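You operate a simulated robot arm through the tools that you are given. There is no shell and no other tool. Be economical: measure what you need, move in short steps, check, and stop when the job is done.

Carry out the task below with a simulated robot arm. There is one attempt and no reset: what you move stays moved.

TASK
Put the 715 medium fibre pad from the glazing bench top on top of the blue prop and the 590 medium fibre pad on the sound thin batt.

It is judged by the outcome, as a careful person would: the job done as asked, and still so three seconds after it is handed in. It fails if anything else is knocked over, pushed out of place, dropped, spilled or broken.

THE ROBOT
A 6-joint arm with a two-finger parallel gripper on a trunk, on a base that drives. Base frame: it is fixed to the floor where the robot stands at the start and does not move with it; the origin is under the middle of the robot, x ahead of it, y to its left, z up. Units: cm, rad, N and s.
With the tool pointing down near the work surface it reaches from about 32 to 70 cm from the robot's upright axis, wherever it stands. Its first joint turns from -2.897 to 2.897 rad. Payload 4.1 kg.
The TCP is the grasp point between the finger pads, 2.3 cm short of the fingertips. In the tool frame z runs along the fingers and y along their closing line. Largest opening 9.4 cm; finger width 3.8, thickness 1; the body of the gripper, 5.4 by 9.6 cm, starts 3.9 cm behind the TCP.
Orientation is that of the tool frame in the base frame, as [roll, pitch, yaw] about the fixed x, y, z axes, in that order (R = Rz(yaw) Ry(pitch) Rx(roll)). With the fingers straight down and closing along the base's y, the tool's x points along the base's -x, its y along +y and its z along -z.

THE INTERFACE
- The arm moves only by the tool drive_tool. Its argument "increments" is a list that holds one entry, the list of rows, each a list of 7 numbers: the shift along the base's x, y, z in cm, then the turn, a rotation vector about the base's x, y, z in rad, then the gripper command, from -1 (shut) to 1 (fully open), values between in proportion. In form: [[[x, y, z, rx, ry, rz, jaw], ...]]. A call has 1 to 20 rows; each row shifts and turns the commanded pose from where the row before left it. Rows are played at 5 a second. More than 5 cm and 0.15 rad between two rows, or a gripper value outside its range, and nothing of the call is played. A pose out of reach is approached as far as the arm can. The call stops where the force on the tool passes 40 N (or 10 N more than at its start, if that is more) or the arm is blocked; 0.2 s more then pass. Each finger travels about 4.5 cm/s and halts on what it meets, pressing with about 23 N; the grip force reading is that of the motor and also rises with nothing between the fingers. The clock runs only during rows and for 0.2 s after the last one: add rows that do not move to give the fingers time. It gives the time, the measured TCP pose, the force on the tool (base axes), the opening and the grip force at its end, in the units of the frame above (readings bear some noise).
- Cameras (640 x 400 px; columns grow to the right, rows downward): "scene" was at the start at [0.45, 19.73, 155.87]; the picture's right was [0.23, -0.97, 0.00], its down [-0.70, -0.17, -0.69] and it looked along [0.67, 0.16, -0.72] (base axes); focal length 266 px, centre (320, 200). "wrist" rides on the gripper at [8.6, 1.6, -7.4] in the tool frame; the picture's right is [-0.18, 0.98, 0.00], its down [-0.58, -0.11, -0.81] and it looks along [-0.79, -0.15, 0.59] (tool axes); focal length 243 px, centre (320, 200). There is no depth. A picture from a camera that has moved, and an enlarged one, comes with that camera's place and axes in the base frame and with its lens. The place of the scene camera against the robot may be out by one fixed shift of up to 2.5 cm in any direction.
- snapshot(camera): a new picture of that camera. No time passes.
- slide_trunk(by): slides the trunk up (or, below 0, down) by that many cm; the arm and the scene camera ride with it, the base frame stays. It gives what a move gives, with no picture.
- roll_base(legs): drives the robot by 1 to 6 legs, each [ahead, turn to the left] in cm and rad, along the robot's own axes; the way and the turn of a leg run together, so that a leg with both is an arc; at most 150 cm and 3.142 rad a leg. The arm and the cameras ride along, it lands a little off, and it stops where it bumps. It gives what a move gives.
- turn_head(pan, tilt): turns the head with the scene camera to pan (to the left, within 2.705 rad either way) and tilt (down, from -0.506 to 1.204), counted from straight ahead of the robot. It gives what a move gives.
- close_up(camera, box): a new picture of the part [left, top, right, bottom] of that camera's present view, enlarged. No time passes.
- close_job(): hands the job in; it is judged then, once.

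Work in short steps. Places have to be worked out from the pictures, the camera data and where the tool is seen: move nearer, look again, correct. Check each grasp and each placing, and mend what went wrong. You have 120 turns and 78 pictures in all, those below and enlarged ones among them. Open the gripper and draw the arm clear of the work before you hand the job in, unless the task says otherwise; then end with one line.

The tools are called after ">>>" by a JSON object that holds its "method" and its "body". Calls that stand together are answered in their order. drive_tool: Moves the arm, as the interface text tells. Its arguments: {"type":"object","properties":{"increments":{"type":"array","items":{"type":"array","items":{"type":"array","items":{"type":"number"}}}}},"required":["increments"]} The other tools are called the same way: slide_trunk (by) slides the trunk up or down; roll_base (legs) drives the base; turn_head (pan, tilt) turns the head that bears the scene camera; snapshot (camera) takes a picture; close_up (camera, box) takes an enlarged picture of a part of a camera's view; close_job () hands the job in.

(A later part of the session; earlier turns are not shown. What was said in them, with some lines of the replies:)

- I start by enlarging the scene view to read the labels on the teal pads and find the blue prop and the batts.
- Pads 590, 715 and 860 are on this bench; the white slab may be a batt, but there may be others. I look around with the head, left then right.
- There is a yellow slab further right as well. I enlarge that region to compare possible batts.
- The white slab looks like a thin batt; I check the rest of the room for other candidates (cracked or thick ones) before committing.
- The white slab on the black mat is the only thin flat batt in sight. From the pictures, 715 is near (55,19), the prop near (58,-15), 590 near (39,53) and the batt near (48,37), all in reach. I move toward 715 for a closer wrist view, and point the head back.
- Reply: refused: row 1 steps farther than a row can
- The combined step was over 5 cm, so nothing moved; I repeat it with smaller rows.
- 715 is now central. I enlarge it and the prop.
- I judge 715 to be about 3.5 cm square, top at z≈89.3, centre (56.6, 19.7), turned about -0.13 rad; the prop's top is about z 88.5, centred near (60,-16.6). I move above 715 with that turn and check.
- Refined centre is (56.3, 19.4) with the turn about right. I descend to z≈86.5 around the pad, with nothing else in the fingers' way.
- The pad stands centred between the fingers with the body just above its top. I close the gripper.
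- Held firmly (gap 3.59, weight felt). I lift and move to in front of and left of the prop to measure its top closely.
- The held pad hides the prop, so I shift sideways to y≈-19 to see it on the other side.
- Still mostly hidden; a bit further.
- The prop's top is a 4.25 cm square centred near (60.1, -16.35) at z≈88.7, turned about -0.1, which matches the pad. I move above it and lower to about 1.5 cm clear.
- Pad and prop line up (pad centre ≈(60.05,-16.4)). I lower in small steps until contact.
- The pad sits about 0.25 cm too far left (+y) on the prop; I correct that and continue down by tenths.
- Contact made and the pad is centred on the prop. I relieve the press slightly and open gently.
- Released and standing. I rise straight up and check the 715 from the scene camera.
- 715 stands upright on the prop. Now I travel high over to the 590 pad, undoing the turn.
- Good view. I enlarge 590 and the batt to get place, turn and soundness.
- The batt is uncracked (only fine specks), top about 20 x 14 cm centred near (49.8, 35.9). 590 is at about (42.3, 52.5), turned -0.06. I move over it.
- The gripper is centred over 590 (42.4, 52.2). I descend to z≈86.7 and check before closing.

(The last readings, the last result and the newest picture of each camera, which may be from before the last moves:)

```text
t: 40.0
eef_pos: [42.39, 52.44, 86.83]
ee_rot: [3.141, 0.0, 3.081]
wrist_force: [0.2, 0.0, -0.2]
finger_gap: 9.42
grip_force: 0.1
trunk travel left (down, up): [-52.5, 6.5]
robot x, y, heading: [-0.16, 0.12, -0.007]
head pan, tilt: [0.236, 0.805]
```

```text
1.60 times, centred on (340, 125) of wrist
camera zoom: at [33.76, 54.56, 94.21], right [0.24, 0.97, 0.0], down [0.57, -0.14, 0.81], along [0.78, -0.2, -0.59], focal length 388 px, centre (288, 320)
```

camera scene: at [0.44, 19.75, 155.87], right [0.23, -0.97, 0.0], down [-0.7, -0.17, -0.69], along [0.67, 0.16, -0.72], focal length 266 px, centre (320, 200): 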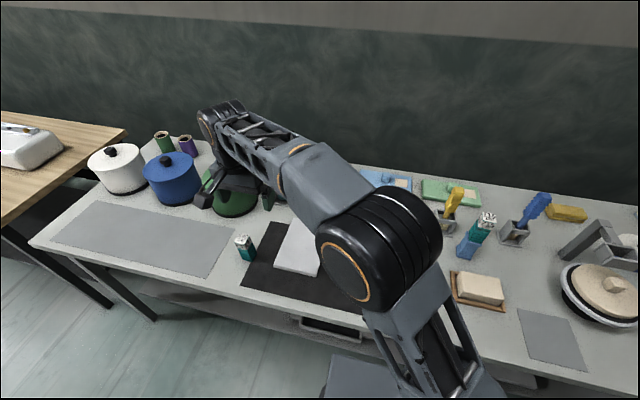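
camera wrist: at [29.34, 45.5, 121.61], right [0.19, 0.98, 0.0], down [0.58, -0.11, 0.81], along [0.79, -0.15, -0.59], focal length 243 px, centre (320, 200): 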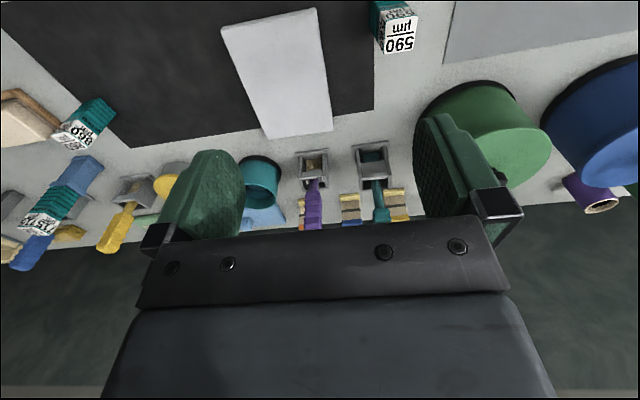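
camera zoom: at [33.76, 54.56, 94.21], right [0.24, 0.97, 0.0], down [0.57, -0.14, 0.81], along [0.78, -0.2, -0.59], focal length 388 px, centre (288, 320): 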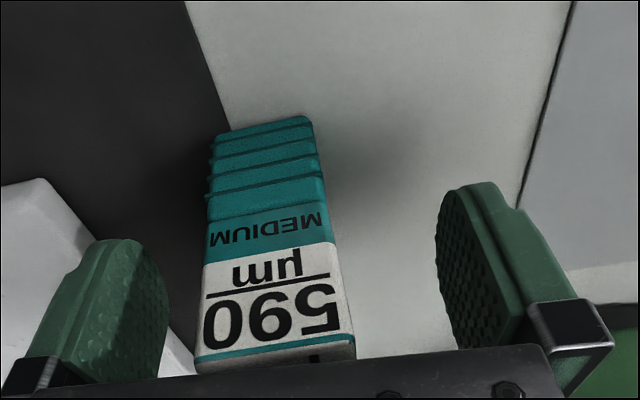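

Nearly centred, with the pad slightly to the -y side; I shift 0.2 cm and close, then lift.

>>> {"method": "drive_tool", "body": {"increments": [[[0, -0.2, 0, 0, 0, 0, 1], [0, 0, 0, 0, 0, 0, -1], [0, 0, 0, 0, 0, 0, -1], [0, 0, 0, 0, 0, 0, -1], [0, 0, 0, 0, 0, 0, -1], [0, 0, 0, 0, 0, 0, -1], [0, 0, 0, 0, 0, 0, -1]]]}}

>>> {"method": "drive_tool", "body": {"increments": [[[0, 0, 2, 0, 0, 0, -1], [0, 0, 3, 0, 0, 0, -1], [0, 0, 3, 0, 0, 0, -1], [0, 0, 3, 0, 0, 0, -1], [0, 0, 0, 0, 0, 0, -1]]]}}

>>> {"method": "snapshot", "body": {"camera": "wrist"}}

```text
t: 41.5
eef_pos: [42.3, 52.29, 86.84]
ee_rot: [-3.141, 0.0, 3.08]
wrist_force: [0.1, -2.6, 0.9]
finger_gap: 3.59
grip_force: 23.2
trunk travel left (down, up): [-52.5, 6.5]
robot x, y, heading: [-0.23, -0.29, 0.0]
head pan, tilt: [0.236, 0.805]
```

```text
t: 42.8
eef_pos: [42.1, 52.37, 97.74]
ee_rot: [3.142, 0.001, 3.081]
wrist_force: [-0.9, 0.1, -1.6]
finger_gap: 3.62
grip_force: 22.8
trunk travel left (down, up): [-52.5, 6.5]
robot x, y, heading: [-0.05, -0.36, 0.001]
head pan, tilt: [0.236, 0.805]
```

```text
36 pictures are left
camera wrist: at [33.6, 54.43, 105.14], right [0.24, 0.97, 0.0], down [0.57, -0.14, 0.81], along [0.78, -0.2, -0.59], focal length 243 px, centre (320, 200)
```

wrist: 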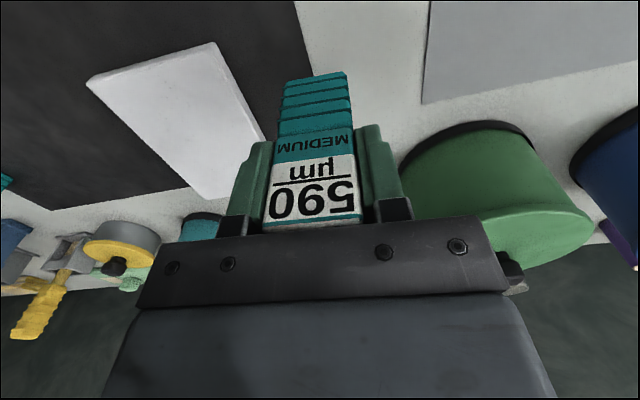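

Held. I carry it to over the batt's middle and lower to just above.

>>> {"method": "drive_tool", "body": {"increments": [[[1.85, -4.1, 0, 0, 0, 0.02, -1], [1.85, -4.1, 0, 0, 0, 0.02, -1], [1.85, -4.1, 0, 0, 0, 0.02, -1], [1.85, -4.1, 0, 0, 0, 0, -1], [0, 0, -3, 0, 0, 0, -1], [0, 0, -3, 0, 0, 0, -1], [0, 0, -1, 0, 0, 0, -1], [0, 0, 0, 0, 0, 0, -1]]]}}

>>> {"method": "snapshot", "body": {"camera": "wrist"}}

>>> {"method": "close_up", "body": {"camera": "scene", "box": [220, 170, 400, 290]}}

```text
t: 44.5
eef_pos: [49.52, 35.93, 90.69]
ee_rot: [3.141, 0.001, 3.141]
wrist_force: [0.2, 0.1, -2.2]
finger_gap: 3.59
grip_force: 23.0
trunk travel left (down, up): [-52.5, 6.5]
robot x, y, heading: [-0.32, 0.24, -0.005]
head pan, tilt: [0.236, 0.805]
```

```text
35 pictures are left
camera wrist: at [40.84, 37.52, 98.17], right [0.18, 0.98, 0.0], down [0.58, -0.11, 0.81], along [0.79, -0.15, -0.59], focal length 243 px, centre (320, 200)
```

wrist: 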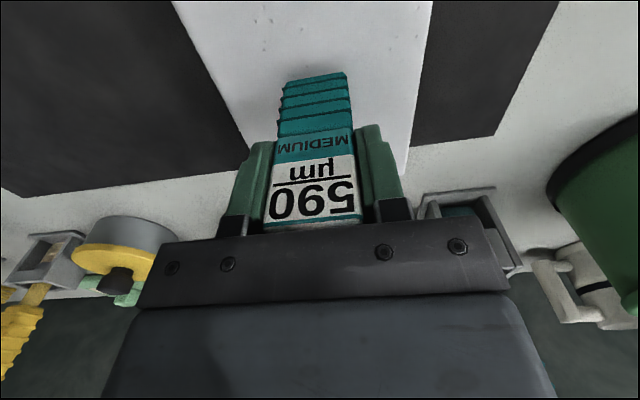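

```text
3.33 times, centred on (310, 230) of scene
camera zoom: at [0.46, 19.76, 155.87], right [0.23, -0.97, 0.0], down [-0.7, -0.17, -0.69], along [0.67, 0.16, -0.72], focal length 886 px, centre (353, 100)
```

zoom: 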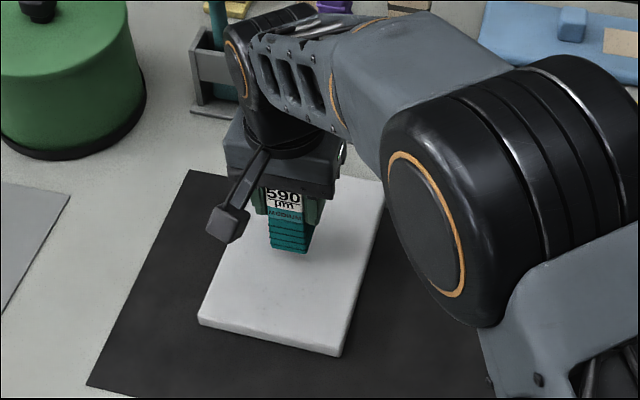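

Well placed over the batt's middle. I lower gently until contact.

>>> {"method": "drive_tool", "body": {"increments": [[[0, 0, -0.6, 0, 0, 0, -1], [0, 0, -0.4, 0, 0, 0, -1], [0, 0, -0.2, 0, 0, 0, -1], [0, 0, 0, 0, 0, 0, -1]]]}}

```text
t: 45.5
eef_pos: [49.59, 36.04, 89.69]
ee_rot: [3.141, 0.001, -3.141]
wrist_force: [-0.2, -0.2, -2.1]
finger_gap: 3.61
grip_force: 22.9
trunk travel left (down, up): [-52.5, 6.5]
robot x, y, heading: [-0.06, 0.04, 0.002]
head pan, tilt: [0.236, 0.805]
```

No contact yet; I continue in tenths.

>>> {"method": "drive_tool", "body": {"increments": [[[0, 0, -0.2, 0, 0, 0, -1], [0, 0, -0.2, 0, 0, 0, -1], [0, 0, -0.1, 0, 0, 0, -1], [0, 0, 0, 0, 0, 0, -1]]]}}

>>> {"method": "drive_tool", "body": {"increments": [[[0, 0, -0.1, 0, 0, 0, -1], [0, 0, -0.1, 0, 0, 0, -1], [0, 0, 0, 0, 0, 0, -1]]]}}

```text
t: 46.5
eef_pos: [49.61, 36.01, 89.1]
ee_rot: [-3.142, -0.001, -3.141]
wrist_force: [-0.3, 0.1, -2.4]
finger_gap: 3.57
grip_force: 23.4
trunk travel left (down, up): [-52.5, 6.5]
robot x, y, heading: [0.05, -0.03, 0.003]
head pan, tilt: [0.236, 0.805]
```

```text
t: 47.4
eef_pos: [49.63, 36.03, 88.96]
ee_rot: [3.141, 0.001, -3.141]
wrist_force: [-0.1, -0.3, -2.7]
finger_gap: 3.6
grip_force: 23.0
trunk travel left (down, up): [-52.5, 6.5]
robot x, y, heading: [-0.25, -0.04, -0.003]
head pan, tilt: [0.236, 0.805]
```

Still free (force only the weight). I go on down slowly.

>>> {"method": "drive_tool", "body": {"increments": [[[0, 0, -0.15, 0, 0, 0, -1], [0, 0, -0.1, 0, 0, 0, -1], [0, 0, 0, 0, 0, 0, -1]]]}}

>>> {"method": "close_up", "body": {"camera": "wrist", "box": [240, 30, 400, 150]}}

```text
t: 48.1
eef_pos: [49.69, 36.04, 88.7]
ee_rot: [-3.141, 0.0, 3.141]
wrist_force: [-0.5, 0.1, -1.1]
finger_gap: 3.6
grip_force: 23.0
trunk travel left (down, up): [-52.5, 6.5]
robot x, y, heading: [-0.42, -0.22, 0.0]
head pan, tilt: [0.236, 0.805]
```

```text
3.33 times, centred on (320, 90) of wrist
camera zoom: at [41.02, 37.61, 96.08], right [0.18, 0.98, 0.0], down [0.58, -0.11, 0.81], along [0.79, -0.15, -0.59], focal length 809 px, centre (320, 567)
```

zoom: 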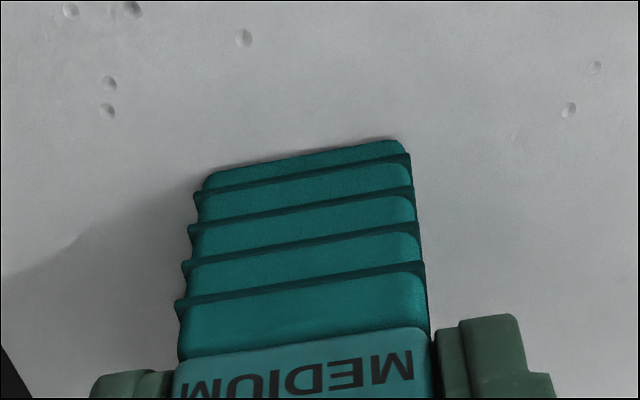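

The pad is almost touching; two more tenths.

>>> {"method": "drive_tool", "body": {"increments": [[[0, 0, -0.1, 0, 0, 0, -1], [0, 0, 0, 0, 0, 0, -1]]]}}

>>> {"method": "drive_tool", "body": {"increments": [[[0, 0, -0.1, 0, 0, 0, -1], [0, 0, 0, 0, 0, 0, -1]]]}}

```text
t: 48.8
eef_pos: [49.56, 36.09, 88.57]
ee_rot: [3.141, 0.0, 3.139]
wrist_force: [1.2, 0.4, 1.4]
finger_gap: 3.59
grip_force: 23.1
trunk travel left (down, up): [-52.5, 6.5]
robot x, y, heading: [-0.06, 0.01, -0.0]
head pan, tilt: [0.236, 0.805]
```

```text
t: 49.4
eef_pos: [49.51, 35.99, 88.64]
ee_rot: [3.139, 0.001, -3.141]
wrist_force: [1.1, 0.0, 9.5]
finger_gap: 3.6
grip_force: 23.6
trunk travel left (down, up): [-52.5, 6.5]
robot x, y, heading: [-0.12, -0.03, 0.001]
head pan, tilt: [0.236, 0.805]
```

Contact (9.5 N). I open gently and check.

>>> {"method": "drive_tool", "body": {"increments": [[[0, 0, 0.08, 0, 0, 0, -1], [0, 0, 0, 0, 0, 0, -0.2], [0, 0, 0, 0, 0, 0, -0.1], [0, 0, 0, 0, 0, 0, 0.1], [0, 0, 0, 0, 0, 0, 0.3], [0, 0, 0, 0, 0, 0, 0.5], [0, 0, 0, 0, 0, 0, 0.5]]]}}

>>> {"method": "drive_tool", "body": {"increments": [[[0, 0, 2, 0, 0, 0, 0.5], [0, 0, 3, 0, 0, 0, 0.5], [0, 0, 4, 0, 0, 0, 0.5], [0, 0, 4, 0, 0, 0, 0.5], [0, 0, 4, 0, 0, 0, 0.5], [-2, -4, 2, 0, 0, 0, 1], [-2, -4, 2, 0, 0, 0, 1], [-2, -4, 0, 0, 0, 0, 1], [-2, -4, 0, 0, 0, 0, 1], [0, -4, 0, 0, 0, 0, 1], [0, 0, 0, 0, 0, 0, 1]]]}}

>>> {"method": "snapshot", "body": {"camera": "scene"}}

>>> {"method": "snapshot", "body": {"camera": "wrist"}}

```text
t: 51.0
eef_pos: [49.59, 35.96, 88.61]
ee_rot: [3.14, 0.001, -3.141]
wrist_force: [-0.3, 0.8, -0.4]
finger_gap: 7.04
grip_force: 0.0
trunk travel left (down, up): [-52.5, 6.5]
robot x, y, heading: [-0.03, 0.01, 0.004]
head pan, tilt: [0.236, 0.805]
```

```text
t: 53.4
eef_pos: [41.48, 15.92, 109.42]
ee_rot: [-3.141, 0.001, -3.14]
wrist_force: [0.0, -0.5, -0.2]
finger_gap: 9.4
grip_force: 0.0
trunk travel left (down, up): [-52.5, 6.5]
robot x, y, heading: [0.1, -0.14, -0.002]
head pan, tilt: [0.236, 0.805]
```

```text
32 pictures are left
camera scene: at [0.45, 19.72, 155.87], right [0.23, -0.97, 0.0], down [-0.7, -0.17, -0.69], along [0.67, 0.16, -0.72], focal length 266 px, centre (320, 200)
```

scene: 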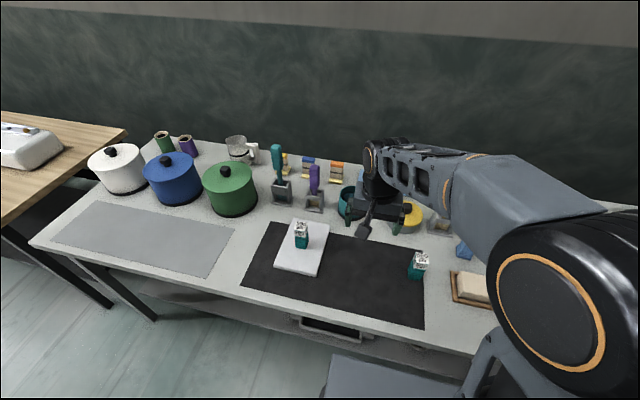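

```text
31 pictures are left
camera wrist: at [32.85, 17.47, 116.85], right [0.18, 0.98, 0.0], down [0.58, -0.11, 0.81], along [0.79, -0.15, -0.59], focal length 243 px, centre (320, 200)
```

wrist: 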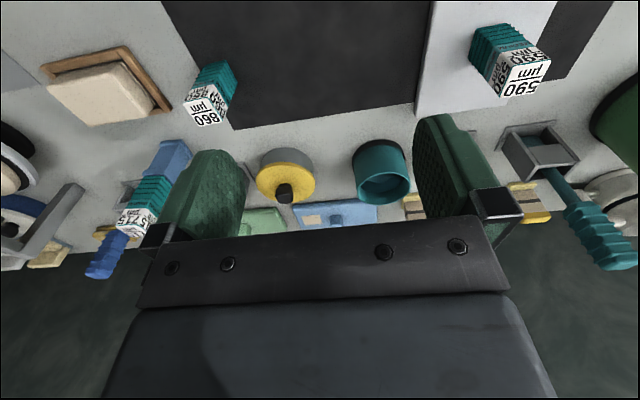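

Both pads stand upright on their targets, nothing else has moved, and the arm is clear with the gripper open. I hand in the job.

>>> {"method": "close_job", "body": {}}

```text
The job is handed in.
```

The 715 pad is standing upright on the blue prop, and the 590 pad is upright on the white thin batt, which I took as the sound one because it was uncracked and the only thin batt I found.
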